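You operate a simulated robot arm through the tools that you are given. There is no shell and no other tool. Be economical: measure what you need, move in short steps, check, and stop when the job is done.

Carry out the task below with a simulated two-armed robot. There is one attempt and no reset: what you move stays moved.

Task
Take the lid off the blue pot and lay it down on the counter by the jugs. Then open the urn cupboard door, fetch the tin from the side bench and set it on the shelf of the urn cupboard and shut the door again. Then open the top freezer drawer. The order counts. Set down upright: tin.

The check looks at the end state, three seconds after you hand in, the way a careful person would. Anything else that was tipped, shoved, dropped, spilled or broken makes it a failure. A push-on lid holds only when it is set on centred and level and pressed home; a screw cap is set on level and turned clockwise until tight.

Robot
Two 7-joint arms with two-finger parallel grippers on one trunk, on a base that drives. Base frame: it is fixed to the floor where the robot stands at the start and does not move with it; the origin is under the middle of the robot, x ahead of it, y to its left, z up. Readings come in cm, rad, newtons and seconds.
The left shoulder is at the start at [6, 14.7, 54.3], the right one opposite. With the tool pointing down near the work surface each hand reaches from about 10 to 54 cm from the robot's upright axis, wherever it stands, measured 20 degrees to its own side. Places, roughly: blue pot (7x7x6 cm) [50, -20, 100]; shelf of the urn cupboard [80, 80, 50]; tin [-100, 300, 100]; top freezer drawer [60, 0, 70]; urn cupboard door [50, 80, 50]. Payload 3.43 kg a hand.
Tool frame (each hand has its own): the origin (TCP) lies between the finger pads and is the grasp point; the fingertips stand 3 cm ahead of it; z points along the fingers, y is the line along which they close. The gripper opens to 9.4 cm. The fingers are 2.8 cm wide and 1 cm thick; the gripper's body (5 by 9.6 cm) begins 5.5 cm behind the TCP.
Orientation is that of the tool frame in the base frame, as a unit quaternion [x, y, z, w]. With the fingers straight down and closing along the base's y, the tool's x points along the base's -x, its y along +y and its z along -z.

Tools
- The arms move only by the tool jog_arm. It takes "left_steps", "right_steps" or both (then of equal length, played together; a hand with none holds still); each is a list of rows, each an object (a shift or turn left out is 0, a gripper value left out holds the last) with "delta_pos": the shift along the tool's x, y, z in units of 50 mm (1.0 is 50 mm), a list of three; "rot": the turn, a rotation vector about the tool's x, y, z in units of 5 degrees (1.0 is 5 degrees), a list of three. In form: [{"delta_pos": [dx, dy, dz], "rot": [rx, ry, rz]}, ...]. A call has 1 to 20 rows; each row shifts and turns the commanded pose from where the row before left it, along the tool's axes as they then stand. "left_gripper" and "right_gripper" are, for a hand that has rows, the opening, from 0 (shut) to 1 (fully open), set as the call begins (left out, the last holds). A call with a number of a shift or a turn outside -1 to 1 is refused whole. A row lasts 0.2 s, in which the tool goes at most 5 cm and 0.15 rad; a call with a longer step from one row to the next is refused whole, and so is a gripper value outside its range. Where a pose cannot be reached the arm comes as near as it can. A force on the tool above 40 N (or 10 N above the force at the start of the call, whichever is more), or a blocked arm, ends the call early, and 0.2 s more pass. Each finger travels about 7.2 cm/s and halts on what it meets, pressing with about 29 N; the grip force reading is that of the motor and also rises with nothing between the fingers. The clock runs only during rows and for 0.2 s after the last one: add rows that do not move to give the fingers time. The reply holds the time, the measured pose of the TCP, the force on the tool along the base axes, the opening and the grip force, in the units named above and with some noise, with the torque about the TCP (base axes, N m) and any sound that the robot's microphone picked up.
- Cameras (640 x 400 px; columns grow to the right, rows downward): "scene" is now at [3.54, 3.25, 115.2]; the picture's right is [0.44, -0.90, 0.00], its down [-0.71, -0.35, -0.61] and it looks along [0.55, 0.27, -0.79] (base axes); focal length 214 px, centre (320, 200). "left" rides on the left gripper at [7.6, -1.4, -10.2] in its tool frame; the picture's right is [0.18, 0.98, 0.00], its down [-0.75, 0.14, -0.64] and it looks along [-0.63, 0.12, 0.77] (tool axes); focal length 243 px, centre (320, 200). "right" rides on the right gripper at [7.6, 1.4, -10.3] in its tool frame; the picture's right is [-0.18, 0.98, 0.00], its down [-0.75, -0.14, -0.64] and it looks along [-0.63, -0.12, 0.77] (tool axes); focal length 243 px, centre (320, 200). There is no depth. A picture from a camera that has moved, and an enlarged one, comes with that camera's place and axes in the base frame and with its lens.
- camera(camera): a new picture of that camera. It takes no simulated time.
- lift_body(by): slides the trunk up (or, below 0, down) by that many cm; the arms and the scene camera ride with it, the base frame stays. It gives what a move gives, with no picture.
- steer(legs): drives the robot by 1 to 6 legs, each [ahead, left, turn to the left] in cm, cm and rad, along the robot's own axes; the way and the turn of a leg run together, so that a leg with both is an arc; at most 150 cm and 3.142 rad a leg. The arms and the cameras ride along, it lands a little off, and it stops where it bumps. It gives what a move gives.
- turn_head(pan, tilt): turns the head with the scene camera to pan (to the left, within 1.501 rad either way) and tilt (down, from -0.506 to 1.204), counted from straight ahead of the robot. It gives what a move gives.
- inspect(camera, box): a new picture of the part [left, top, right, bottom] of that camera's present view, enlarged. It takes no simulated time.
- job_done(): hands the job in; it is judged then, once.

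Go step by step. Nothing tells you exact positions but the pictures and the camera data: compare them with the known pose of the tool, close in by small moves and look again before you grip or let go. The budget is 165 turns and 130 pictures, counting those below and the enlarged ones. Unless the task says otherwise, let go and move clear before handing in, and close with one line.

The tools are called after ">>>" by a JSON object that holds its "fn" and its "kwargs". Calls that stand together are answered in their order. jog_arm: Moves the arms, as the interface text tells. Its arguments: {"type":"object","properties":{"left_steps":{"type":"array","items":{"type":"object","properties":{"delta_pos":{"type":"array","items":{"type":"number"}},"rot":{"type":"array","items":{"type":"number"}}}}},"left_gripper":{"type":"number"},"right_steps":{"type":"array","items":{"type":"object","properties":{"delta_pos":{"type":"array","items":{"type":"number"}},"rot":{"type":"array","items":{"type":"number"}}}}},"right_gripper":{"type":"number"}},"required":[]} The other tools are called the same way: lift_body (by) slides the trunk up or down; steer (legs) drives the base; turn_head (pan, tilt) turns the head that bears the scene camera; camera (camera) takes a picture; inspect (camera, box) takes an enlarged picture of a part of a camera's view; job_done () hands the job in.

At the start:

```text
time_s: 0.0
left_tool_pos: [33.02, 19.11, 100.04]
left_ee_rot: [0.0, 1.0, 0.0, 0.001]
left_force: [0.2, -0.6, 0.0]
left_wrist_torque: [0.03, 0.0, 0.01]
left_opening: 9.38
left_grip_force: 0.0
right_tool_pos: [31.08, -2.97, 100.01]
right_ee_rot: [0.0, 1.0, 0.001, 0.001]
right_force: [0.2, -0.7, -0.2]
right_wrist_torque: [0.01, 0.0, 0.01]
right_opening: 9.44
right_grip_force: 0.1
trunk travel left (down, up): [-25.0, 0.0]
robot x, y, heading: [-0.1, 0.03, 0.003]
head pan, tilt: [0.459, 0.913]
```

scene: 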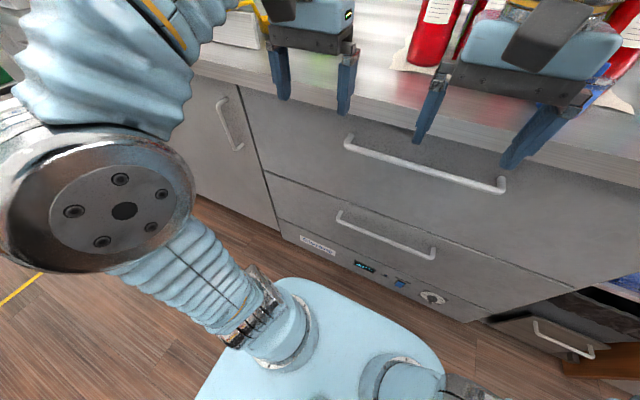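
right: 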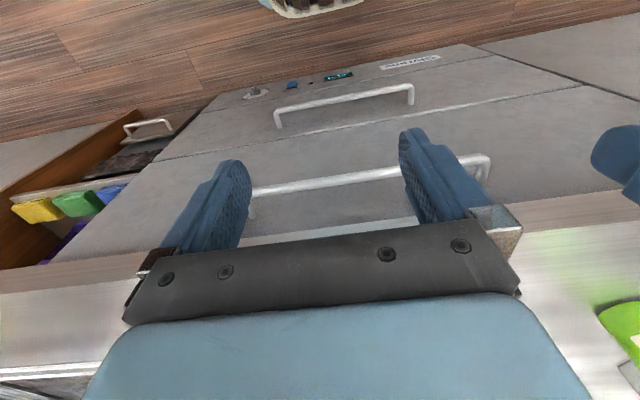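
left: 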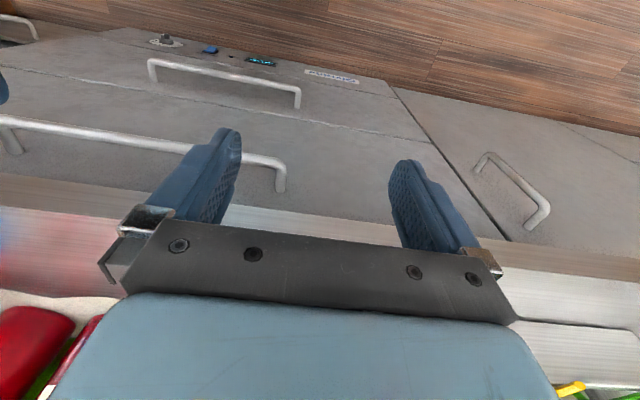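

I see the freezer drawers ahead under the counter and a cupboard to the left. I look around with the head first to find the pot and the jugs.

>>> {"fn": "turn_head", "kwargs": {"pan": -0.3, "tilt": 0.4}}

```text
time_s: 1.1
left_tool_pos: [32.89, 19.06, 99.96]
left_ee_rot: [0.0, 1.0, -0.001, 0.0]
left_force: [-0.4, 0.0, 0.0]
left_wrist_torque: [-0.01, 0.02, -0.01]
left_opening: 9.39
left_grip_force: 0.0
right_tool_pos: [31.04, -3.05, 99.96]
right_ee_rot: [0.0, 1.0, 0.001, 0.001]
right_force: [0.0, 0.1, 0.7]
right_wrist_torque: [0.04, 0.0, 0.0]
right_opening: 9.39
right_grip_force: 0.2
trunk travel left (down, up): [-25.0, 0.0]
robot x, y, heading: [0.03, 0.14, -0.001]
head pan, tilt: [-0.3, 0.4]
```

>>> {"fn": "camera", "kwargs": {"camera": "scene"}}

```text
126 pictures are left
camera scene: at [5.68, -2.8, 119.59], right [-0.29, -0.96, 0.0], down [-0.37, 0.11, -0.92], along [0.88, -0.27, -0.39], focal length 214 px, centre (320, 200)
```

scene: 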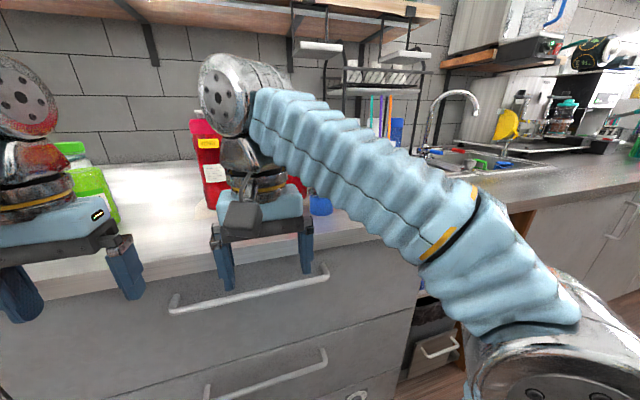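

The right arm hides the blue pot. I back away to see the counter whole.

>>> {"fn": "steer", "kwargs": {"legs": [[-60, 0, 0]]}}

>>> {"fn": "turn_head", "kwargs": {"pan": 0, "tilt": 0.35}}

>>> {"fn": "camera", "kwargs": {"camera": "scene"}}

>>> {"fn": "turn_head", "kwargs": {"pan": 0.8, "tilt": 0.4}}

>>> {"fn": "camera", "kwargs": {"camera": "scene"}}

>>> {"fn": "turn_head", "kwargs": {"pan": 1.5, "tilt": 0.2}}

>>> {"fn": "camera", "kwargs": {"camera": "scene"}}

```text
time_s: 3.8
left_tool_pos: [-5.62, 19.16, 100.07]
left_ee_rot: [0.0, 1.0, 0.0, 0.001]
left_force: [0.0, -0.8, 0.2]
left_wrist_torque: [0.0, -0.01, -0.02]
left_opening: 9.4
left_grip_force: 0.0
right_tool_pos: [-7.53, -2.69, 99.97]
right_ee_rot: [-0.002, 1.0, 0.001, 0.001]
right_force: [0.0, 0.8, -0.6]
right_wrist_torque: [-0.01, 0.02, 0.02]
right_opening: 9.41
right_grip_force: 0.1
trunk travel left (down, up): [-25.0, 0.0]
robot x, y, heading: [-38.33, 0.41, 0.005]
head pan, tilt: [-0.3, 0.4]
stopped in leg 1: the robot was blocked; the commanded pose is now the measured one
```

```text
time_s: 4.6
left_tool_pos: [-5.52, 19.17, 99.98]
left_ee_rot: [0.001, 1.0, 0.0, 0.002]
left_force: [0.4, 0.8, -0.7]
left_wrist_torque: [-0.01, 0.0, -0.06]
left_opening: 9.41
left_grip_force: 0.0
right_tool_pos: [-7.53, -2.86, 100.04]
right_ee_rot: [-0.001, 1.0, 0.0, 0.002]
right_force: [0.1, 0.8, -0.5]
right_wrist_torque: [0.01, 0.01, 0.0]
right_opening: 9.43
right_grip_force: 0.1
trunk travel left (down, up): [-25.0, 0.0]
robot x, y, heading: [-38.25, -0.14, 0.001]
head pan, tilt: [0.0, 0.351]
```

```text
125 pictures are left
camera scene: at [-32.39, 0.04, 120.04], right [0.0, -1.0, 0.0], down [-0.34, 0.0, -0.94], along [0.94, 0.0, -0.34], focal length 214 px, centre (320, 200)
```

scene: 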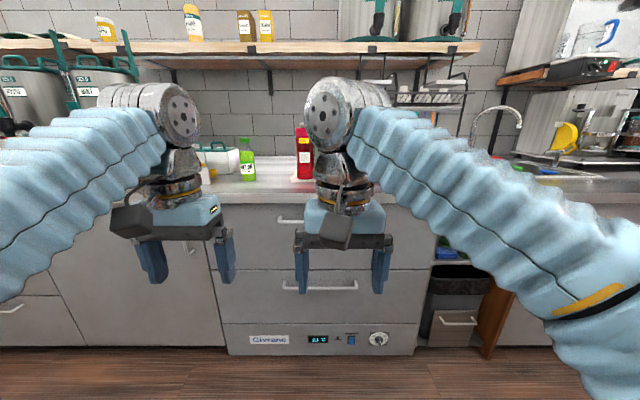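

```text
time_s: 5.7
left_tool_pos: [-5.55, 19.19, 100.05]
left_ee_rot: [0.0, 1.0, 0.0, 0.002]
left_force: [0.3, 0.2, 0.2]
left_wrist_torque: [-0.01, 0.01, 0.02]
left_opening: 9.4
left_grip_force: 0.1
right_tool_pos: [-7.45, -2.86, 100.01]
right_ee_rot: [-0.001, 1.0, 0.0, 0.001]
right_force: [-0.3, 1.0, 1.2]
right_wrist_torque: [0.01, -0.01, 0.0]
right_opening: 9.4
right_grip_force: 0.1
trunk travel left (down, up): [-25.0, 0.0]
robot x, y, heading: [-38.38, 0.19, -0.003]
head pan, tilt: [0.799, 0.4]
```

```text
124 pictures are left
camera scene: at [-35.24, 6.68, 119.59], right [0.72, -0.7, 0.0], down [-0.27, -0.28, -0.92], along [0.64, 0.66, -0.39], focal length 214 px, centre (320, 200)
```

scene: 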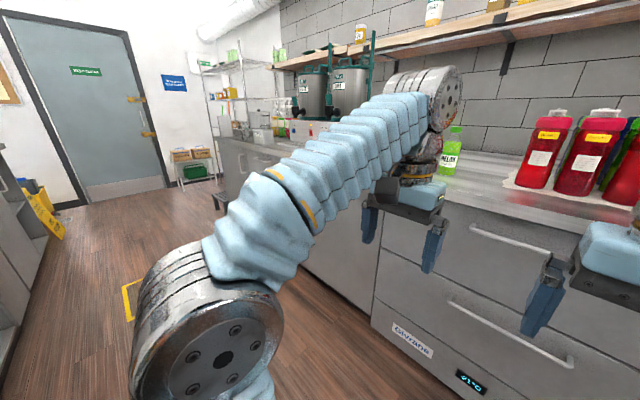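

```text
time_s: 6.8
left_tool_pos: [-5.65, 19.17, 100.07]
left_ee_rot: [0.0, 1.0, 0.0, 0.001]
left_force: [-0.1, 1.1, 1.5]
left_wrist_torque: [0.02, -0.02, 0.03]
left_opening: 9.41
left_grip_force: 0.0
right_tool_pos: [-7.58, -2.81, 99.94]
right_ee_rot: [-0.001, 1.0, 0.001, 0.001]
right_force: [-0.4, 0.7, 0.0]
right_wrist_torque: [0.0, -0.02, -0.01]
right_opening: 9.41
right_grip_force: 0.0
trunk travel left (down, up): [-25.0, 0.0]
robot x, y, heading: [-38.51, 0.28, -0.0]
head pan, tilt: [1.499, 0.201]
```

```text
123 pictures are left
camera scene: at [-41.03, 9.33, 121.44], right [1.0, -0.07, 0.0], down [-0.01, -0.2, -0.98], along [0.07, 0.98, -0.2], focal length 214 px, centre (320, 200)
```

scene: 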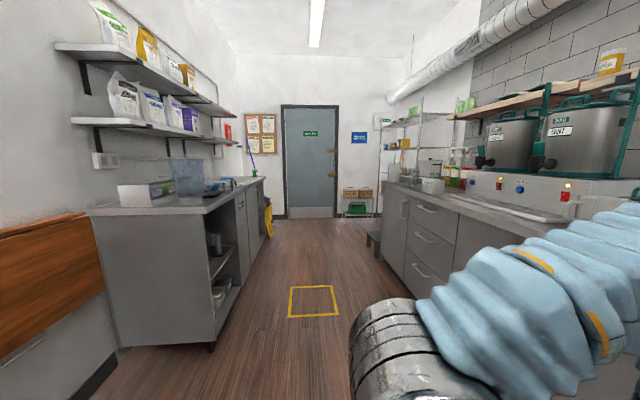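

The counter holds red jugs and a green bottle; the arms hide the pot. I lower both hands in this free space for a clear view.

>>> {"fn": "jog_arm", "kwargs": {"right_steps": [{"delta_pos": [0, 0, 1]}, {"delta_pos": [0, 0, 1]}, {"delta_pos": [0, 0, 1]}, {"delta_pos": [0, 0, 1]}, {"delta_pos": [0, 0, 1]}], "left_steps": [{"delta_pos": [0, 0, 1]}, {"delta_pos": [0, 0, 1]}, {"delta_pos": [0, 0, 1]}, {"delta_pos": [0, 0, 1]}, {"delta_pos": [0, 0, 1]}]}}

>>> {"fn": "turn_head", "kwargs": {"pan": -0.2, "tilt": 0.35}}

>>> {"fn": "camera", "kwargs": {"camera": "scene"}}

```text
time_s: 8.0
left_tool_pos: [-5.6, 19.0, 75.06]
left_ee_rot: [0.0, 1.0, 0.0, 0.002]
left_force: [-0.4, 0.2, 0.1]
left_wrist_torque: [0.0, -0.03, 0.0]
left_opening: 9.4
left_grip_force: 0.1
right_tool_pos: [-7.81, -2.85, 75.1]
right_ee_rot: [-0.001, 1.0, 0.002, 0.002]
right_force: [-0.4, 0.3, -0.1]
right_wrist_torque: [0.02, -0.04, -0.04]
right_opening: 9.4
right_grip_force: 0.1
trunk travel left (down, up): [-25.0, 0.0]
robot x, y, heading: [-38.31, 0.38, 0.003]
head pan, tilt: [1.499, 0.201]
```

```text
time_s: 9.7
left_tool_pos: [-5.43, 19.04, 75.07]
left_ee_rot: [0.0, 1.0, 0.0, 0.002]
left_force: [0.9, 0.3, 0.5]
left_wrist_torque: [-0.03, -0.01, -0.04]
left_opening: 9.42
left_grip_force: 0.1
right_tool_pos: [-7.73, -2.96, 75.07]
right_ee_rot: [-0.001, 1.0, 0.001, 0.001]
right_force: [-1.0, -1.0, -0.3]
right_wrist_torque: [-0.01, 0.01, 0.04]
right_opening: 9.38
right_grip_force: 0.0
trunk travel left (down, up): [-25.0, 0.0]
robot x, y, heading: [-38.64, -0.08, -0.001]
head pan, tilt: [-0.201, 0.351]
```

```text
122 pictures are left
camera scene: at [-32.57, -1.81, 120.05], right [-0.2, -0.98, 0.0], down [-0.34, 0.07, -0.94], along [0.92, -0.19, -0.34], focal length 214 px, centre (320, 200)
```

scene: 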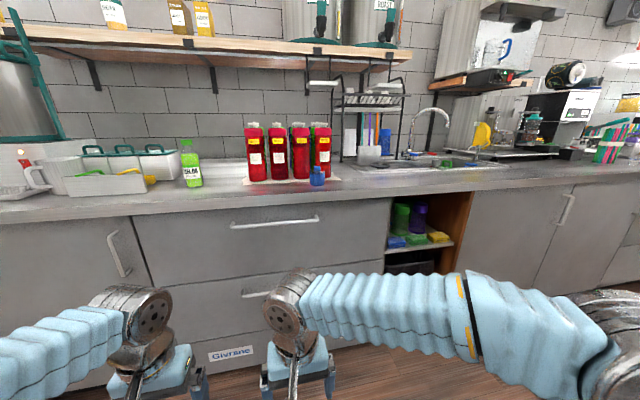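

Now the pot shows: a small blue thing in front of the red jugs. I zoom in.

>>> {"fn": "inspect", "kwargs": {"camera": "scene", "box": [220, 110, 380, 210]}}

>>> {"fn": "inspect", "kwargs": {"camera": "scene", "box": [0, 110, 220, 300]}}

```text
4.00 times, centred on (300, 160) of scene
camera zoom: at [-32.57, -1.81, 120.05], right [-0.2, -0.98, 0.0], down [-0.34, 0.07, -0.94], along [0.92, -0.19, -0.34], focal length 858 px, centre (400, 360)
```

zoom: 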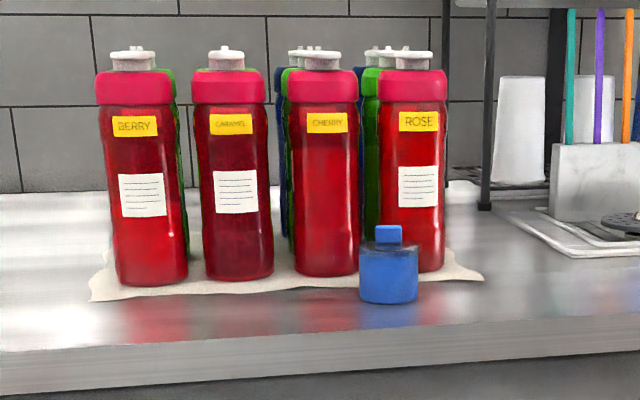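

```text
2.11 times, centred on (110, 205) of scene
camera zoom: at [-32.57, -1.81, 120.05], right [-0.2, -0.98, 0.0], down [-0.34, 0.07, -0.94], along [0.92, -0.19, -0.34], focal length 452 px, centre (762, 190)
```

zoom: 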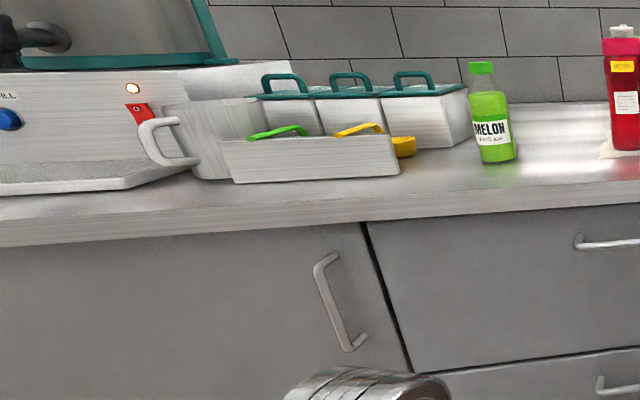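

The pot stands at about (60, -19), counter top about z 93, with the jugs 7 cm or so behind. I raise the right hand, tuck the left back, and drive up to the counter.

>>> {"fn": "jog_arm", "kwargs": {"right_steps": [{"delta_pos": [0, 0, -1]}, {"delta_pos": [0, 0, -1]}, {"delta_pos": [0, 0, -1]}, {"delta_pos": [0, 0, -1]}, {"delta_pos": [0, 0, -1]}, {"delta_pos": [0, 0, -1]}, {"delta_pos": [0, 0, -1]}], "left_steps": [{"delta_pos": [0, 0, 0]}, {"delta_pos": [1, 0, 0]}, {"delta_pos": [1, 0, 0]}, {"delta_pos": [1, 0, 0]}, {"delta_pos": [0, 0, 0]}, {"delta_pos": [0, 0, 0]}, {"delta_pos": [0, 0, 0]}]}}

>>> {"fn": "steer", "kwargs": {"legs": [[50, 0, 0]]}}

>>> {"fn": "turn_head", "kwargs": {"pan": -0.2, "tilt": 0.5}}

>>> {"fn": "camera", "kwargs": {"camera": "scene"}}

>>> {"fn": "camera", "kwargs": {"camera": "right"}}

```text
time_s: 11.3
left_tool_pos: [-20.46, 19.35, 74.76]
left_ee_rot: [-0.001, 1.0, 0.001, 0.002]
left_force: [-0.2, 0.0, -0.3]
left_wrist_torque: [-0.05, -0.03, -0.01]
left_opening: 9.39
left_grip_force: 0.1
right_tool_pos: [-7.46, -1.95, 100.02]
right_ee_rot: [-0.001, 1.0, 0.003, -0.003]
right_force: [0.0, 0.5, 0.1]
right_wrist_torque: [-0.06, -0.02, 0.0]
right_opening: 9.43
right_grip_force: 0.1
right hand out of reach, approached as far as the arm can: row 5, 6, 7
trunk travel left (down, up): [-25.0, 0.0]
robot x, y, heading: [-38.37, 0.08, -0.002]
head pan, tilt: [-0.201, 0.351]
```

```text
time_s: 14.3
left_tool_pos: [30.71, 18.26, 74.84]
left_ee_rot: [0.011, 1.0, 0.0, 0.003]
left_force: [0.1, -0.6, -0.1]
left_wrist_torque: [0.02, -0.03, -0.04]
left_opening: 9.41
left_grip_force: 0.0
right_tool_pos: [43.17, -3.35, 99.89]
right_ee_rot: [0.011, 1.0, 0.004, -0.003]
right_force: [0.2, 0.2, 0.2]
right_wrist_torque: [0.02, -0.01, 0.01]
right_opening: 9.39
right_grip_force: 0.0
trunk travel left (down, up): [-25.0, 0.0]
robot x, y, heading: [11.98, -0.39, -0.019]
head pan, tilt: [-0.201, 0.351]
```

```text
time_s: 15.0
left_tool_pos: [30.68, 18.22, 74.86]
left_ee_rot: [0.012, 1.0, 0.001, 0.002]
left_force: [0.0, 0.0, 1.1]
left_wrist_torque: [0.0, -0.03, 0.0]
left_opening: 9.41
left_grip_force: 0.0
right_tool_pos: [43.02, -3.33, 99.89]
right_ee_rot: [0.011, 1.0, 0.003, -0.004]
right_force: [0.3, 0.1, 0.5]
right_wrist_torque: [-0.03, -0.02, 0.0]
right_opening: 9.4
right_grip_force: 0.0
trunk travel left (down, up): [-25.0, 0.0]
robot x, y, heading: [11.9, -0.38, -0.025]
head pan, tilt: [-0.201, 0.499]
```

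```text
119 pictures are left
camera scene: at [17.81, -2.46, 118.68], right [-0.22, -0.98, 0.0], down [-0.47, 0.11, -0.88], along [0.86, -0.19, -0.48], focal length 214 px, centre (320, 200)
```

scene: 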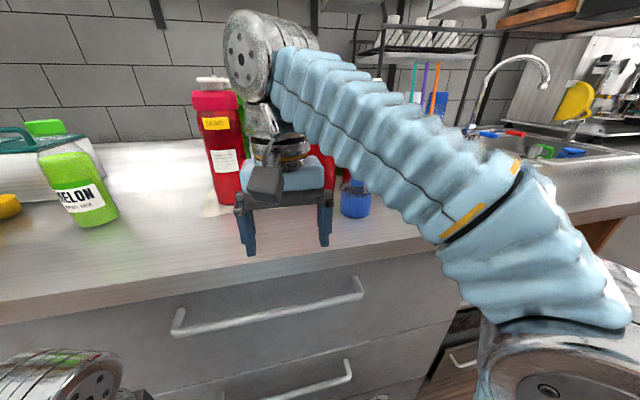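

```text
118 pictures are left
camera right: at [35.49, -1.94, 110.2], right [0.21, 0.98, 0.01], down [0.75, -0.16, 0.64], along [0.62, -0.13, -0.77], focal length 243 px, centre (320, 200)
```

right: 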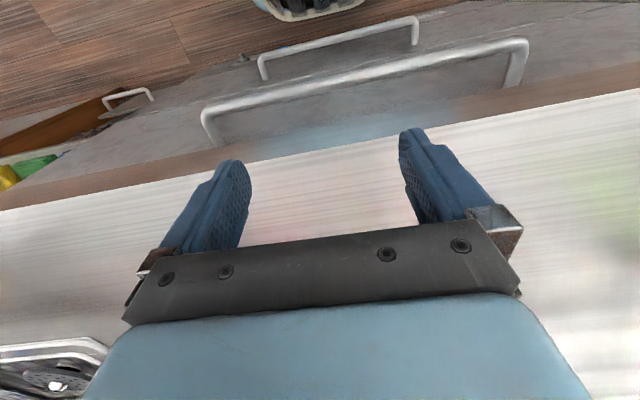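

The pot is near (56, -19); its lid about z 100.5 with the knob on top, too high to come at straight from above. I tilt the right hand 45 degrees forward and raise it.

>>> {"fn": "jog_arm", "kwargs": {"right_steps": [{"rot": [0, -1, 0]}, {"rot": [0, -1, 0]}, {"rot": [0, -1, 0]}, {"rot": [0, -1, 0]}, {"rot": [0, -1, 0]}, {"rot": [0, -1, 0]}, {"rot": [0, -1, 0]}, {"rot": [0, -1, 0]}, {"rot": [0, -1, 0]}, {"delta_pos": [-0.7, 0, -0.7]}, {"delta_pos": [-0.7, 0, -0.7]}]}}

>>> {"fn": "camera", "kwargs": {"camera": "scene"}}

>>> {"fn": "camera", "kwargs": {"camera": "right"}}

```text
time_s: 17.4
left_tool_pos: [30.77, 18.2, 74.81]
left_ee_rot: [0.012, 1.0, 0.001, 0.002]
left_force: [-0.9, 0.1, -0.1]
left_wrist_torque: [0.0, -0.03, 0.0]
left_opening: 9.4
left_grip_force: 0.0
right_tool_pos: [43.12, -3.47, 109.96]
right_ee_rot: [0.011, 0.925, -0.001, 0.38]
right_force: [-0.6, -0.8, -0.4]
right_wrist_torque: [0.04, 0.02, 0.0]
right_opening: 9.4
right_grip_force: 0.0
trunk travel left (down, up): [-25.0, 0.0]
robot x, y, heading: [11.96, -0.39, -0.024]
head pan, tilt: [-0.201, 0.499]
```

```text
117 pictures are left
camera scene: at [17.81, -2.46, 118.67], right [-0.22, -0.98, 0.0], down [-0.47, 0.11, -0.88], along [0.86, -0.19, -0.48], focal length 214 px, centre (320, 200)
```

scene: 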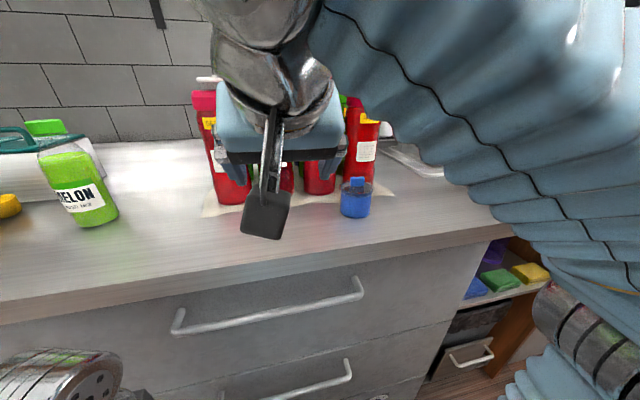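

```text
116 pictures are left
camera right: at [30.49, -2.0, 111.79], right [0.15, 0.98, 0.14], down [0.08, -0.15, 0.99], along [0.98, -0.14, -0.1], focal length 243 px, centre (320, 200)
```

right: 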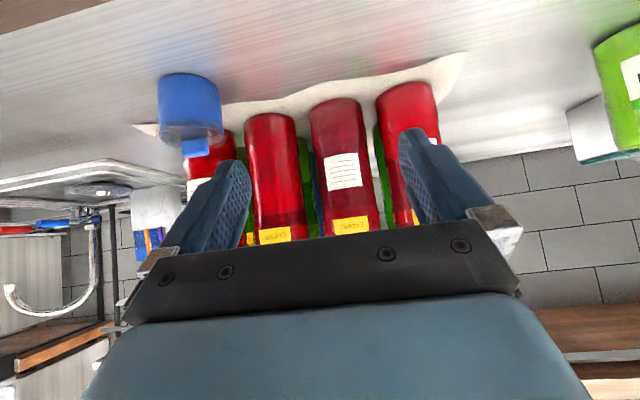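

Both cameras now see the pot. I zoom in with both to fix its position.

>>> {"fn": "inspect", "kwargs": {"camera": "scene", "box": [300, 150, 428, 230]}}

>>> {"fn": "inspect", "kwargs": {"camera": "right", "box": [110, 60, 270, 160]}}

```text
5.00 times, centred on (364, 190) of scene
camera zoom: at [17.81, -2.46, 118.67], right [-0.22, -0.98, 0.0], down [-0.47, 0.11, -0.88], along [0.86, -0.19, -0.48], focal length 1072 px, centre (100, 250)
```

zoom: 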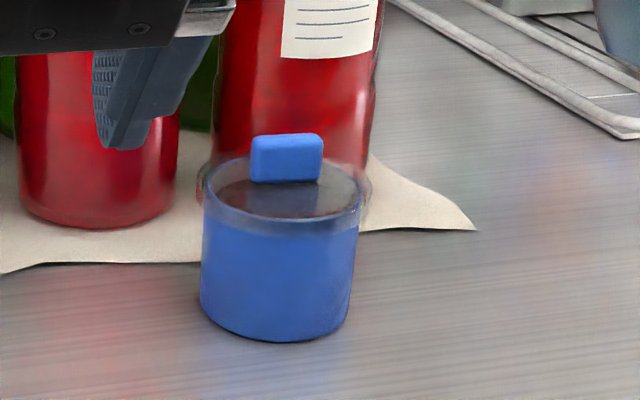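

```text
4.00 times, centred on (190, 110) of right
camera zoom: at [30.49, -2.0, 111.79], right [0.15, 0.98, 0.14], down [0.08, -0.15, 0.99], along [0.98, -0.14, -0.1], focal length 970 px, centre (840, 560)
```

zoom: 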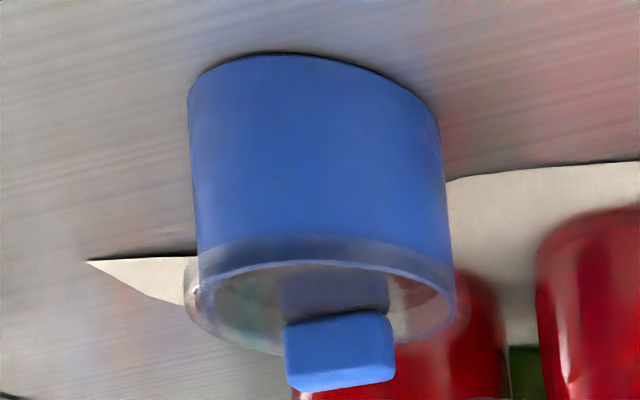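

The knob is a small upright bar, about 2.8 cm wide, centre about (53, -17.6, 102.1), its long side turned about 10 degrees. I turn the hand to match and go above it.

>>> {"fn": "jog_arm", "kwargs": {"right_steps": [{"rot": [0.64, 0, 0.64]}, {"rot": [0.64, 0, 0.64]}, {"delta_pos": [-0.39, -0.61, 0.39]}, {"delta_pos": [-0.39, -0.61, 0.39]}, {"delta_pos": [-0.39, -0.61, 0.39]}, {"delta_pos": [-0.39, -0.61, 0.39]}, {}], "right_gripper": 0.6}}

>>> {"fn": "camera", "kwargs": {"camera": "right"}}

>>> {"fn": "camera", "kwargs": {"camera": "scene"}}

```text
time_s: 19.0
left_tool_pos: [30.69, 18.11, 74.76]
left_ee_rot: [0.011, 1.0, 0.0, 0.001]
left_force: [0.1, 0.0, -0.1]
left_wrist_torque: [0.03, -0.01, 0.01]
left_opening: 9.4
left_grip_force: 0.0
right_tool_pos: [51.78, -17.43, 109.72]
right_ee_rot: [0.085, 0.921, -0.032, 0.378]
right_force: [0.7, -0.9, 0.2]
right_wrist_torque: [0.01, 0.02, -0.01]
right_opening: 5.66
right_grip_force: 0.0
trunk travel left (down, up): [-25.0, 0.0]
robot x, y, heading: [11.95, -0.42, -0.023]
head pan, tilt: [-0.201, 0.499]
```

```text
113 pictures are left
camera right: at [39.57, -14.01, 111.7], right [0.31, 0.94, 0.14], down [0.06, -0.16, 0.99], along [0.95, -0.29, -0.1], focal length 243 px, centre (320, 200)
```

right: 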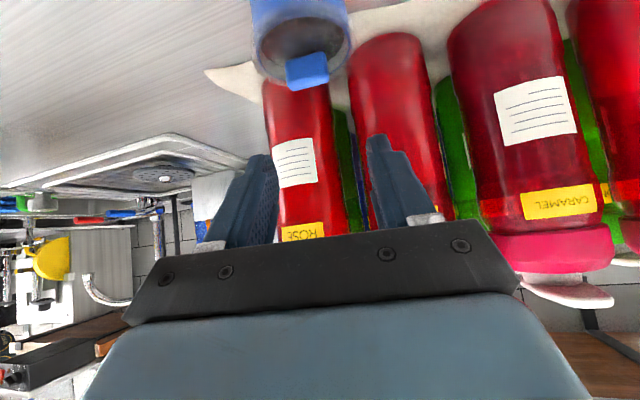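

```text
112 pictures are left
camera scene: at [17.81, -2.48, 118.68], right [-0.22, -0.98, 0.0], down [-0.47, 0.11, -0.88], along [0.86, -0.19, -0.48], focal length 214 px, centre (320, 200)
```

scene: 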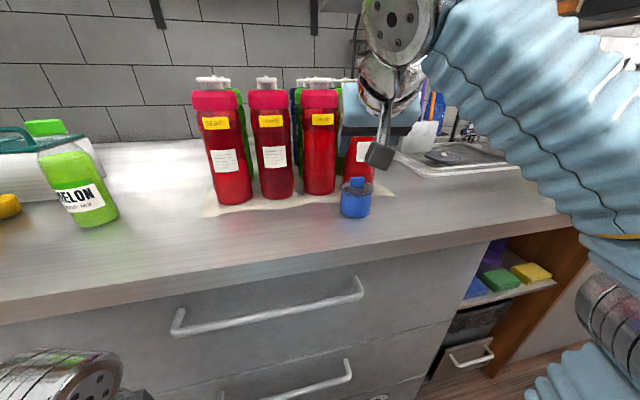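

Aligned to within a few millimetres. I go down beside the knob.

>>> {"fn": "jog_arm", "kwargs": {"right_steps": [{"delta_pos": [0.24, -0.02, 0.265]}, {"delta_pos": [0.24, -0.01, 0.265]}, {"delta_pos": [0.24, 0, 0.265]}, {}]}}

>>> {"fn": "camera", "kwargs": {"camera": "right"}}

>>> {"fn": "inspect", "kwargs": {"camera": "scene", "box": [300, 130, 428, 230]}}

```text
time_s: 20.0
left_tool_pos: [30.71, 18.31, 74.86]
left_ee_rot: [0.011, 1.0, 0.001, 0.002]
left_force: [0.4, 0.3, 0.2]
left_wrist_torque: [0.04, -0.02, -0.02]
left_opening: 9.41
left_grip_force: 0.0
right_tool_pos: [52.03, -17.61, 104.26]
right_ee_rot: [0.084, 0.921, -0.032, 0.379]
right_force: [-0.9, 0.6, 0.2]
right_wrist_torque: [-0.02, 0.01, 0.02]
right_opening: 5.64
right_grip_force: 0.1
trunk travel left (down, up): [-25.0, 0.0]
robot x, y, heading: [11.82, -0.79, -0.024]
head pan, tilt: [-0.201, 0.499]
```

```text
111 pictures are left
camera right: at [39.71, -14.1, 106.18], right [0.31, 0.94, 0.14], down [0.06, -0.16, 0.99], along [0.95, -0.29, -0.1], focal length 243 px, centre (320, 200)
```

right: 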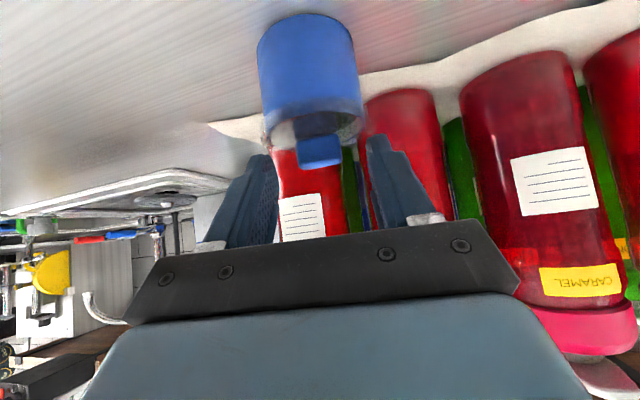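

```text
4.00 times, centred on (364, 180) of scene
camera zoom: at [17.8, -2.47, 118.68], right [-0.22, -0.98, 0.0], down [-0.47, 0.11, -0.88], along [0.86, -0.19, -0.48], focal length 858 px, centre (144, 280)
```

zoom: 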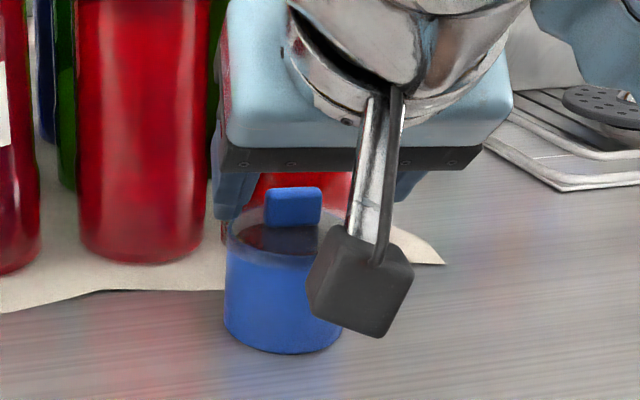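

The knob sits between the pads, just within the fingertips. I close.

>>> {"fn": "jog_arm", "kwargs": {"right_steps": [{}, {}, {}, {}], "right_gripper": 0}}

>>> {"fn": "inspect", "kwargs": {"camera": "right", "box": [220, 60, 420, 200]}}

```text
time_s: 21.0
left_tool_pos: [30.69, 18.28, 74.79]
left_ee_rot: [0.012, 1.0, -0.001, 0.002]
left_force: [-0.1, 0.4, -0.1]
left_wrist_torque: [-0.02, -0.01, 0.01]
left_opening: 9.41
left_grip_force: 0.1
right_tool_pos: [51.92, -17.69, 104.25]
right_ee_rot: [0.085, 0.921, -0.031, 0.378]
right_force: [0.2, -0.9, 0.3]
right_wrist_torque: [0.0, 0.0, 0.01]
right_opening: 2.62
right_grip_force: 28.7
trunk travel left (down, up): [-25.0, 0.0]
robot x, y, heading: [12.26, -0.33, -0.022]
head pan, tilt: [-0.201, 0.499]
heard: snap
```

```text
2.86 times, centred on (320, 130) of right
camera zoom: at [39.72, -14.09, 106.2], right [0.31, 0.94, 0.14], down [0.06, -0.16, 0.99], along [0.95, -0.29, -0.1], focal length 693 px, centre (320, 400)
```

zoom: 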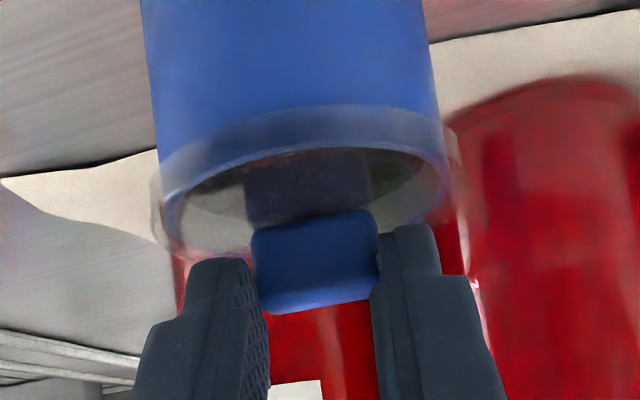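

Gripped at 2.62 cm (a snap was heard). I lift slowly by 2 cm and look.

>>> {"fn": "jog_arm", "kwargs": {"right_steps": [{"delta_pos": [-0.07, 0, -0.07]}, {"delta_pos": [-0.07, 0, -0.07]}, {"delta_pos": [-0.07, 0, -0.07]}, {"delta_pos": [-0.07, 0, -0.07]}]}}

>>> {"fn": "camera", "kwargs": {"camera": "right"}}

>>> {"fn": "inspect", "kwargs": {"camera": "scene", "box": [300, 130, 428, 230]}}

```text
time_s: 22.0
left_tool_pos: [30.68, 18.16, 74.78]
left_ee_rot: [0.012, 1.0, 0.001, 0.002]
left_force: [0.5, 0.1, -0.2]
left_wrist_torque: [0.01, 0.02, -0.01]
left_opening: 9.4
left_grip_force: 0.1
right_tool_pos: [51.98, -17.63, 106.28]
right_ee_rot: [0.085, 0.921, -0.031, 0.379]
right_force: [0.1, 0.3, 0.2]
right_wrist_torque: [0.0, -0.02, 0.04]
right_opening: 2.63
right_grip_force: 28.8
trunk travel left (down, up): [-25.0, 0.0]
robot x, y, heading: [12.16, -0.73, -0.021]
head pan, tilt: [-0.201, 0.499]
```

```text
108 pictures are left
camera right: at [39.71, -14.1, 108.15], right [0.31, 0.94, 0.14], down [0.06, -0.16, 0.99], along [0.95, -0.29, -0.1], focal length 243 px, centre (320, 200)
```

right: 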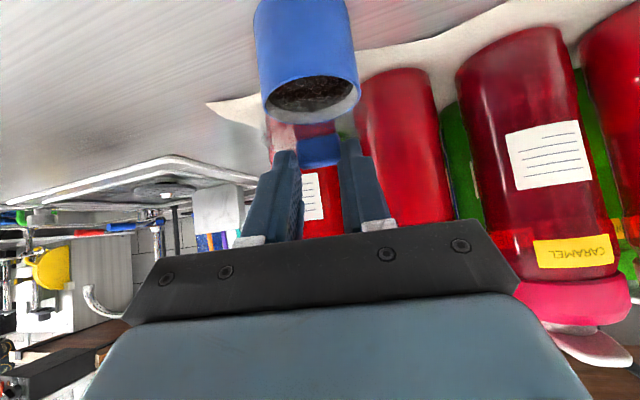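

```text
4.00 times, centred on (364, 180) of scene
camera zoom: at [17.8, -2.47, 118.68], right [-0.22, -0.98, 0.0], down [-0.47, 0.11, -0.88], along [0.86, -0.19, -0.48], focal length 858 px, centre (144, 280)
```

zoom: 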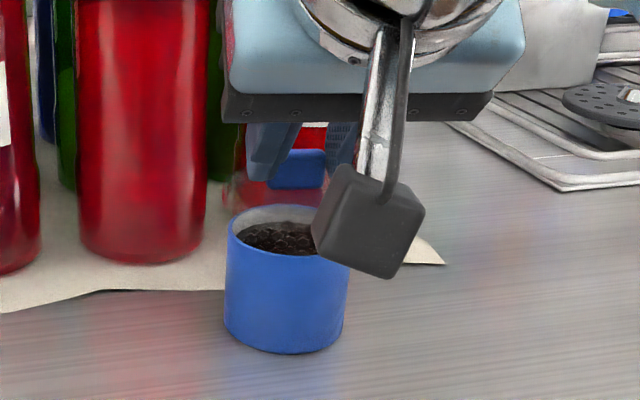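

The lid is off and the pot stayed put. I lift a bit more and carry the lid 13 cm left, in front of the jugs and off the paper mat.

>>> {"fn": "jog_arm", "kwargs": {"right_steps": [{"delta_pos": [-0.28, 0, -0.28]}, {"delta_pos": [0.06, 0.64, -0.06]}, {"delta_pos": [0.06, 0.64, -0.06]}, {"delta_pos": [0.06, 0.64, -0.06]}, {"delta_pos": [0.06, 0.64, -0.06]}, {}]}}

>>> {"fn": "camera", "kwargs": {"camera": "right"}}

>>> {"fn": "camera", "kwargs": {"camera": "scene"}}

```text
time_s: 23.4
left_tool_pos: [30.74, 18.26, 74.88]
left_ee_rot: [0.011, 1.0, 0.0, 0.001]
left_force: [-0.9, -0.1, 0.2]
left_wrist_torque: [-0.01, 0.01, 0.03]
left_opening: 9.41
left_grip_force: 0.0
right_tool_pos: [52.5, -4.88, 108.27]
right_ee_rot: [0.085, 0.921, -0.032, 0.378]
right_force: [0.5, -0.5, -0.1]
right_wrist_torque: [0.01, -0.02, 0.01]
right_opening: 2.63
right_grip_force: 29.3
trunk travel left (down, up): [-25.0, 0.0]
robot x, y, heading: [11.95, -0.27, -0.02]
head pan, tilt: [-0.201, 0.499]
```

```text
106 pictures are left
camera right: at [40.26, -1.27, 110.18], right [0.31, 0.94, 0.13], down [0.06, -0.16, 0.99], along [0.95, -0.29, -0.1], focal length 243 px, centre (320, 200)
```

right: 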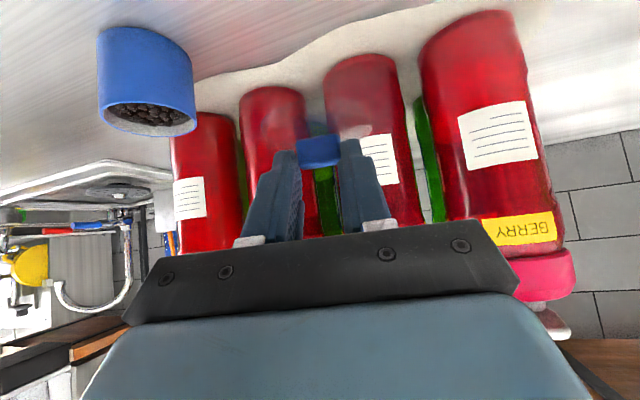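

```text
105 pictures are left
camera scene: at [17.81, -2.44, 118.68], right [-0.22, -0.98, 0.0], down [-0.47, 0.11, -0.88], along [0.86, -0.19, -0.48], focal length 214 px, centre (320, 200)
```

scene: 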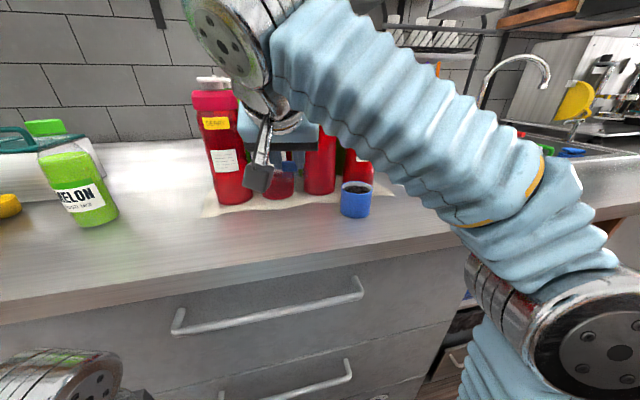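

Position is good. I lower toward the counter.

>>> {"fn": "jog_arm", "kwargs": {"right_steps": [{"delta_pos": [0.22, 0, 0.22]}, {"delta_pos": [0.22, 0, 0.22]}, {"delta_pos": [0.22, 0, 0.22]}, {"delta_pos": [0.22, 0, 0.22]}, {"delta_pos": [0.14, 0, 0.14]}, {}]}}

>>> {"fn": "inspect", "kwargs": {"camera": "right", "box": [220, 60, 420, 200]}}

>>> {"fn": "inspect", "kwargs": {"camera": "scene", "box": [210, 140, 370, 240]}}

```text
time_s: 24.8
left_tool_pos: [30.78, 18.33, 74.75]
left_ee_rot: [0.012, 1.0, 0.001, 0.002]
left_force: [0.2, 0.3, -0.1]
left_wrist_torque: [0.03, 0.0, 0.03]
left_opening: 9.39
left_grip_force: 0.0
right_tool_pos: [52.78, -4.7, 101.07]
right_ee_rot: [0.085, 0.921, -0.031, 0.379]
right_force: [-0.3, -0.2, -0.8]
right_wrist_torque: [-0.01, -0.03, -0.01]
right_opening: 2.59
right_grip_force: 29.1
trunk travel left (down, up): [-25.0, 0.0]
robot x, y, heading: [12.2, -0.48, -0.023]
head pan, tilt: [-0.201, 0.499]
```

```text
2.86 times, centred on (320, 130) of right
camera zoom: at [40.48, -1.23, 103.0], right [0.31, 0.94, 0.14], down [0.06, -0.16, 0.99], along [0.95, -0.29, -0.1], focal length 693 px, centre (320, 400)
```

zoom: 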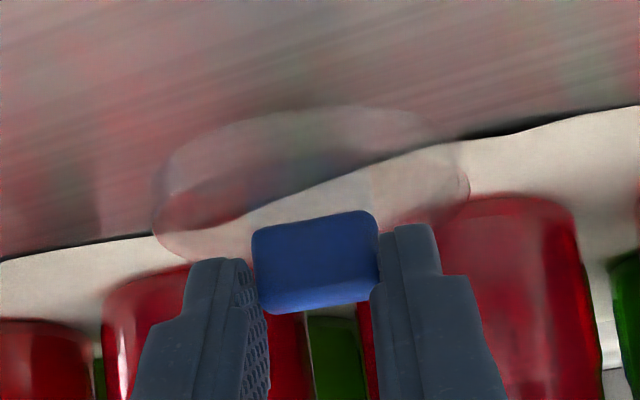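

```text
4.00 times, centred on (290, 190) of scene
camera zoom: at [17.81, -2.46, 118.68], right [-0.22, -0.98, 0.0], down [-0.47, 0.11, -0.88], along [0.86, -0.19, -0.48], focal length 858 px, centre (440, 240)
```

zoom: 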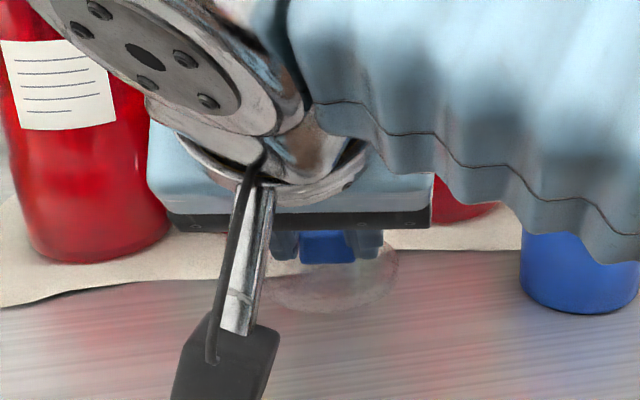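

Still in the air. I lower in small steps and watch the force.

>>> {"fn": "jog_arm", "kwargs": {"right_steps": [{"delta_pos": [0.05, 0, 0.05]}, {"delta_pos": [0.05, 0, 0.05]}, {}]}}

>>> {"fn": "jog_arm", "kwargs": {"right_steps": [{"delta_pos": [0.03, 0, 0.03]}, {}]}}

>>> {"fn": "jog_arm", "kwargs": {"right_steps": [{"delta_pos": [0.03, 0, 0.03]}, {}]}}

>>> {"fn": "inspect", "kwargs": {"camera": "right", "box": [220, 60, 420, 200]}}

```text
time_s: 25.6
left_tool_pos: [30.77, 18.28, 74.75]
left_ee_rot: [0.011, 1.0, 0.0, 0.002]
left_force: [-0.9, 0.2, -0.5]
left_wrist_torque: [0.03, 0.01, -0.01]
left_opening: 9.39
left_grip_force: 0.1
right_tool_pos: [52.72, -4.87, 100.44]
right_ee_rot: [0.085, 0.921, -0.032, 0.379]
right_force: [0.4, 0.5, -0.5]
right_wrist_torque: [0.01, -0.01, -0.01]
right_opening: 2.63
right_grip_force: 28.5
trunk travel left (down, up): [-25.0, 0.0]
robot x, y, heading: [11.66, -0.63, -0.022]
head pan, tilt: [-0.201, 0.499]
```

```text
time_s: 26.2
left_tool_pos: [30.64, 18.24, 74.88]
left_ee_rot: [0.011, 1.0, 0.0, 0.001]
left_force: [0.3, -0.3, 0.8]
left_wrist_torque: [0.02, -0.01, -0.03]
left_opening: 9.43
left_grip_force: 0.0
right_tool_pos: [52.63, -4.72, 100.25]
right_ee_rot: [0.084, 0.921, -0.031, 0.378]
right_force: [-0.6, 0.1, -0.9]
right_wrist_torque: [0.0, 0.02, 0.04]
right_opening: 2.63
right_grip_force: 29.3
trunk travel left (down, up): [-25.0, 0.0]
robot x, y, heading: [12.22, -0.38, -0.027]
head pan, tilt: [-0.201, 0.499]
```

```text
time_s: 26.8
left_tool_pos: [30.63, 18.18, 74.88]
left_ee_rot: [0.012, 1.0, 0.0, 0.002]
left_force: [-0.2, 0.0, 0.6]
left_wrist_torque: [-0.01, 0.02, 0.0]
left_opening: 9.4
left_grip_force: 0.0
right_tool_pos: [52.45, -4.66, 100.06]
right_ee_rot: [0.084, 0.921, -0.031, 0.379]
right_force: [0.9, 0.1, -0.9]
right_wrist_torque: [0.0, 0.0, -0.01]
right_opening: 2.63
right_grip_force: 28.4
trunk travel left (down, up): [-25.0, 0.0]
robot x, y, heading: [12.03, -0.04, -0.022]
head pan, tilt: [-0.201, 0.499]
```

```text
2.86 times, centred on (320, 130) of right
camera zoom: at [40.25, -1.14, 101.97], right [0.31, 0.94, 0.14], down [0.06, -0.16, 0.99], along [0.95, -0.29, -0.1], focal length 693 px, centre (320, 400)
```

zoom: 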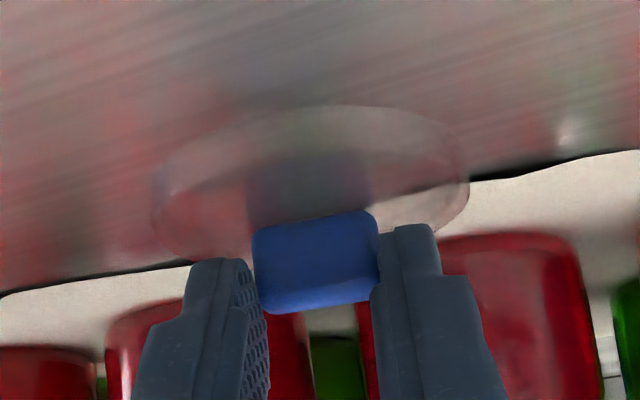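

No contact yet; I keep going down.

>>> {"fn": "jog_arm", "kwargs": {"right_steps": [{"delta_pos": [0.04, 0, 0.04]}, {}]}}

>>> {"fn": "jog_arm", "kwargs": {"right_steps": [{"delta_pos": [0.03, 0, 0.03]}, {}]}}

>>> {"fn": "jog_arm", "kwargs": {"right_steps": [{"delta_pos": [0.03, 0, 0.03]}, {}]}}

>>> {"fn": "inspect", "kwargs": {"camera": "right", "box": [220, 60, 420, 200]}}

```text
time_s: 27.4
left_tool_pos: [30.81, 18.32, 74.86]
left_ee_rot: [0.011, 1.0, 0.0, 0.002]
left_force: [0.3, 0.0, 0.6]
left_wrist_torque: [0.0, 0.02, 0.0]
left_opening: 9.4
left_grip_force: 0.0
right_tool_pos: [52.58, -4.54, 99.84]
right_ee_rot: [0.085, 0.921, -0.032, 0.378]
right_force: [1.1, 0.2, -1.1]
right_wrist_torque: [0.01, 0.0, -0.02]
right_opening: 2.62
right_grip_force: 29.0
trunk travel left (down, up): [-25.0, 0.0]
robot x, y, heading: [11.99, 0.06, -0.027]
head pan, tilt: [-0.201, 0.499]
```

```text
time_s: 28.0
left_tool_pos: [30.73, 18.26, 74.91]
left_ee_rot: [0.011, 1.0, 0.0, 0.001]
left_force: [0.3, 0.3, 0.2]
left_wrist_torque: [0.01, 0.02, 0.02]
left_opening: 9.39
left_grip_force: 0.1
right_tool_pos: [52.66, -4.71, 99.44]
right_ee_rot: [0.085, 0.921, -0.031, 0.378]
right_force: [0.2, -0.5, -1.3]
right_wrist_torque: [0.0, -0.02, 0.02]
right_opening: 2.64
right_grip_force: 28.7
trunk travel left (down, up): [-25.0, 0.0]
robot x, y, heading: [12.14, -0.46, -0.021]
head pan, tilt: [-0.201, 0.499]
```

```text
time_s: 28.6
left_tool_pos: [30.68, 18.22, 74.8]
left_ee_rot: [0.012, 1.0, 0.0, 0.003]
left_force: [0.2, 0.1, 0.4]
left_wrist_torque: [0.03, -0.01, 0.0]
left_opening: 9.4
left_grip_force: 0.1
right_tool_pos: [52.55, -4.69, 99.45]
right_ee_rot: [0.085, 0.921, -0.032, 0.378]
right_force: [1.2, 0.4, -0.3]
right_wrist_torque: [-0.01, -0.03, 0.02]
right_opening: 2.63
right_grip_force: 29.2
trunk travel left (down, up): [-25.0, 0.0]
robot x, y, heading: [12.03, -0.24, -0.026]
head pan, tilt: [-0.201, 0.499]
```

```text
2.86 times, centred on (320, 130) of right
camera zoom: at [40.32, -1.07, 101.28], right [0.31, 0.94, 0.14], down [0.06, -0.16, 0.99], along [0.95, -0.29, -0.1], focal length 693 px, centre (320, 400)
```

zoom: 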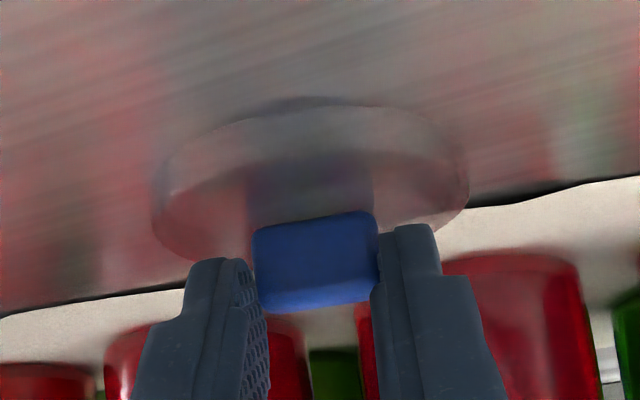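

A contact shadow begins to show under the rim; near now.

>>> {"fn": "jog_arm", "kwargs": {"right_steps": [{"delta_pos": [0.03, 0, 0.03]}, {}]}}

>>> {"fn": "jog_arm", "kwargs": {"right_steps": [{"delta_pos": [0.03, 0, 0.03]}, {}]}}

>>> {"fn": "inspect", "kwargs": {"camera": "right", "box": [220, 60, 420, 200]}}

```text
time_s: 29.2
left_tool_pos: [30.71, 18.36, 74.83]
left_ee_rot: [0.012, 1.0, -0.001, 0.002]
left_force: [-0.3, 0.0, 0.4]
left_wrist_torque: [0.02, -0.03, 0.03]
left_opening: 9.38
left_grip_force: 0.1
right_tool_pos: [52.61, -4.5, 99.35]
right_ee_rot: [0.085, 0.921, -0.031, 0.379]
right_force: [2.9, 0.2, 10.1]
right_wrist_torque: [-0.35, -0.14, 0.06]
right_opening: 2.63
right_grip_force: 29.1
trunk travel left (down, up): [-25.0, 0.0]
robot x, y, heading: [12.31, -0.34, -0.022]
head pan, tilt: [-0.201, 0.499]
```

```text
time_s: 29.8
left_tool_pos: [30.62, 18.28, 74.99]
left_ee_rot: [0.012, 1.0, 0.0, 0.003]
left_force: [-0.6, 0.1, 1.0]
left_wrist_torque: [0.01, -0.03, -0.02]
left_opening: 9.41
left_grip_force: 0.0
right_tool_pos: [52.61, -4.7, 99.23]
right_ee_rot: [0.084, 0.92, -0.029, 0.381]
right_force: [10.1, 3.8, 33.7]
right_wrist_torque: [0.0, -0.71, 0.23]
right_opening: 2.65
right_grip_force: 28.9
trunk travel left (down, up): [-25.0, 0.0]
robot x, y, heading: [12.04, -0.53, -0.022]
head pan, tilt: [-0.201, 0.499]
```

```text
2.86 times, centred on (320, 130) of right
camera zoom: at [40.25, -1.07, 101.05], right [0.3, 0.94, 0.14], down [0.05, -0.16, 0.99], along [0.95, -0.29, -0.1], focal length 693 px, centre (320, 400)
```

zoom: 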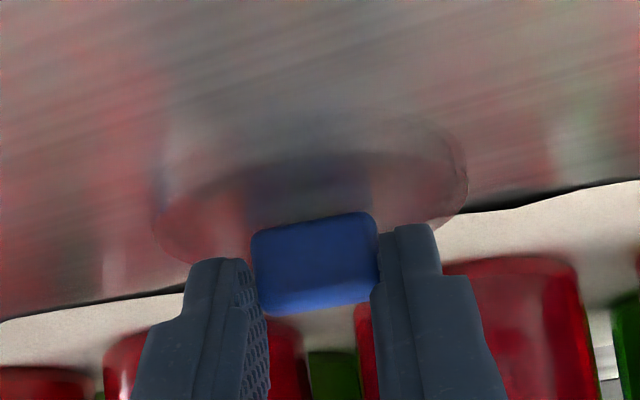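

Firm contact. I relieve the pressure a hair, open, and withdraw upward and back.

>>> {"fn": "jog_arm", "kwargs": {"right_steps": [{"delta_pos": [-0.035, 0, -0.035]}, {}]}}

>>> {"fn": "jog_arm", "kwargs": {"right_steps": [{}, {}, {}], "right_gripper": 0.6}}

>>> {"fn": "jog_arm", "kwargs": {"right_steps": [{"delta_pos": [-0.2, 0, -0.2]}, {"delta_pos": [-0.3, 0, -0.3]}, {"delta_pos": [-0.3, 0, -0.3]}, {"delta_pos": [-0.3, 0, -0.3]}, {}]}}

>>> {"fn": "camera", "kwargs": {"camera": "right"}}

>>> {"fn": "camera", "kwargs": {"camera": "scene"}}

```text
time_s: 30.4
left_tool_pos: [30.71, 18.26, 74.89]
left_ee_rot: [0.011, 1.0, 0.0, 0.002]
left_force: [-0.4, 0.3, -0.3]
left_wrist_torque: [-0.01, 0.0, -0.03]
left_opening: 9.39
left_grip_force: 0.0
right_tool_pos: [52.61, -4.66, 99.16]
right_ee_rot: [0.085, 0.921, -0.032, 0.378]
right_force: [9.0, 3.0, 23.3]
right_wrist_torque: [-0.11, -0.89, 0.16]
right_opening: 2.63
right_grip_force: 28.9
trunk travel left (down, up): [-25.0, 0.0]
robot x, y, heading: [12.2, -0.55, -0.023]
head pan, tilt: [-0.201, 0.499]
```

```text
time_s: 31.2
left_tool_pos: [30.61, 18.3, 74.88]
left_ee_rot: [0.011, 1.0, 0.0, 0.002]
left_force: [0.2, -0.2, -0.6]
left_wrist_torque: [0.01, -0.03, 0.0]
left_opening: 9.43
left_grip_force: 0.1
right_tool_pos: [52.4, -4.65, 99.27]
right_ee_rot: [0.084, 0.922, -0.032, 0.377]
right_force: [-0.5, -1.1, 0.5]
right_wrist_torque: [-0.01, 0.01, -0.01]
right_opening: 5.64
right_grip_force: 0.0
trunk travel left (down, up): [-25.0, 0.0]
robot x, y, heading: [12.0, -0.22, -0.026]
head pan, tilt: [-0.201, 0.499]
```

```text
time_s: 32.4
left_tool_pos: [30.71, 18.21, 74.74]
left_ee_rot: [0.012, 1.0, 0.0, 0.002]
left_force: [0.0, -0.6, 0.2]
left_wrist_torque: [0.0, -0.03, -0.02]
left_opening: 9.39
left_grip_force: 0.1
right_tool_pos: [52.67, -4.7, 106.95]
right_ee_rot: [0.084, 0.921, -0.03, 0.378]
right_force: [0.1, 0.0, -0.3]
right_wrist_torque: [-0.02, -0.03, -0.02]
right_opening: 5.63
right_grip_force: 0.0
trunk travel left (down, up): [-25.0, 0.0]
robot x, y, heading: [12.01, -0.43, -0.02]
head pan, tilt: [-0.201, 0.499]
```

```text
99 pictures are left
camera right: at [40.44, -1.12, 108.86], right [0.31, 0.94, 0.13], down [0.06, -0.16, 0.99], along [0.95, -0.29, -0.1], focal length 243 px, centre (320, 200)
```

right: 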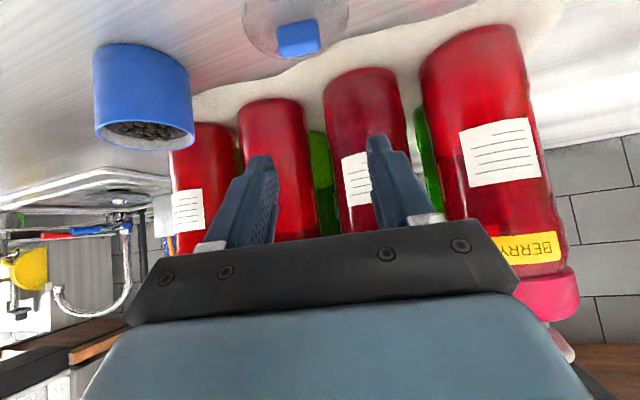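

```text
98 pictures are left
camera scene: at [17.81, -2.46, 118.68], right [-0.22, -0.98, 0.0], down [-0.47, 0.11, -0.88], along [0.86, -0.19, -0.48], focal length 214 px, centre (320, 200)
```

scene: 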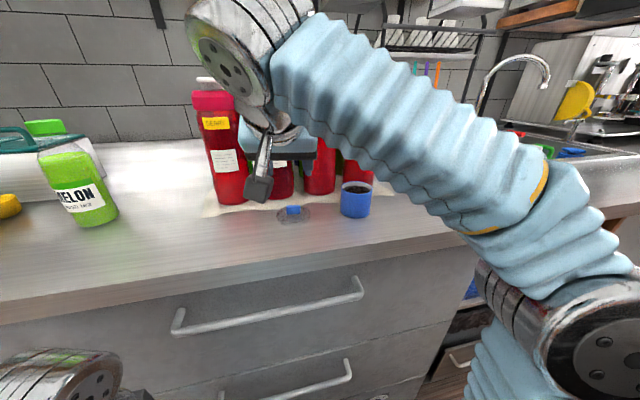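

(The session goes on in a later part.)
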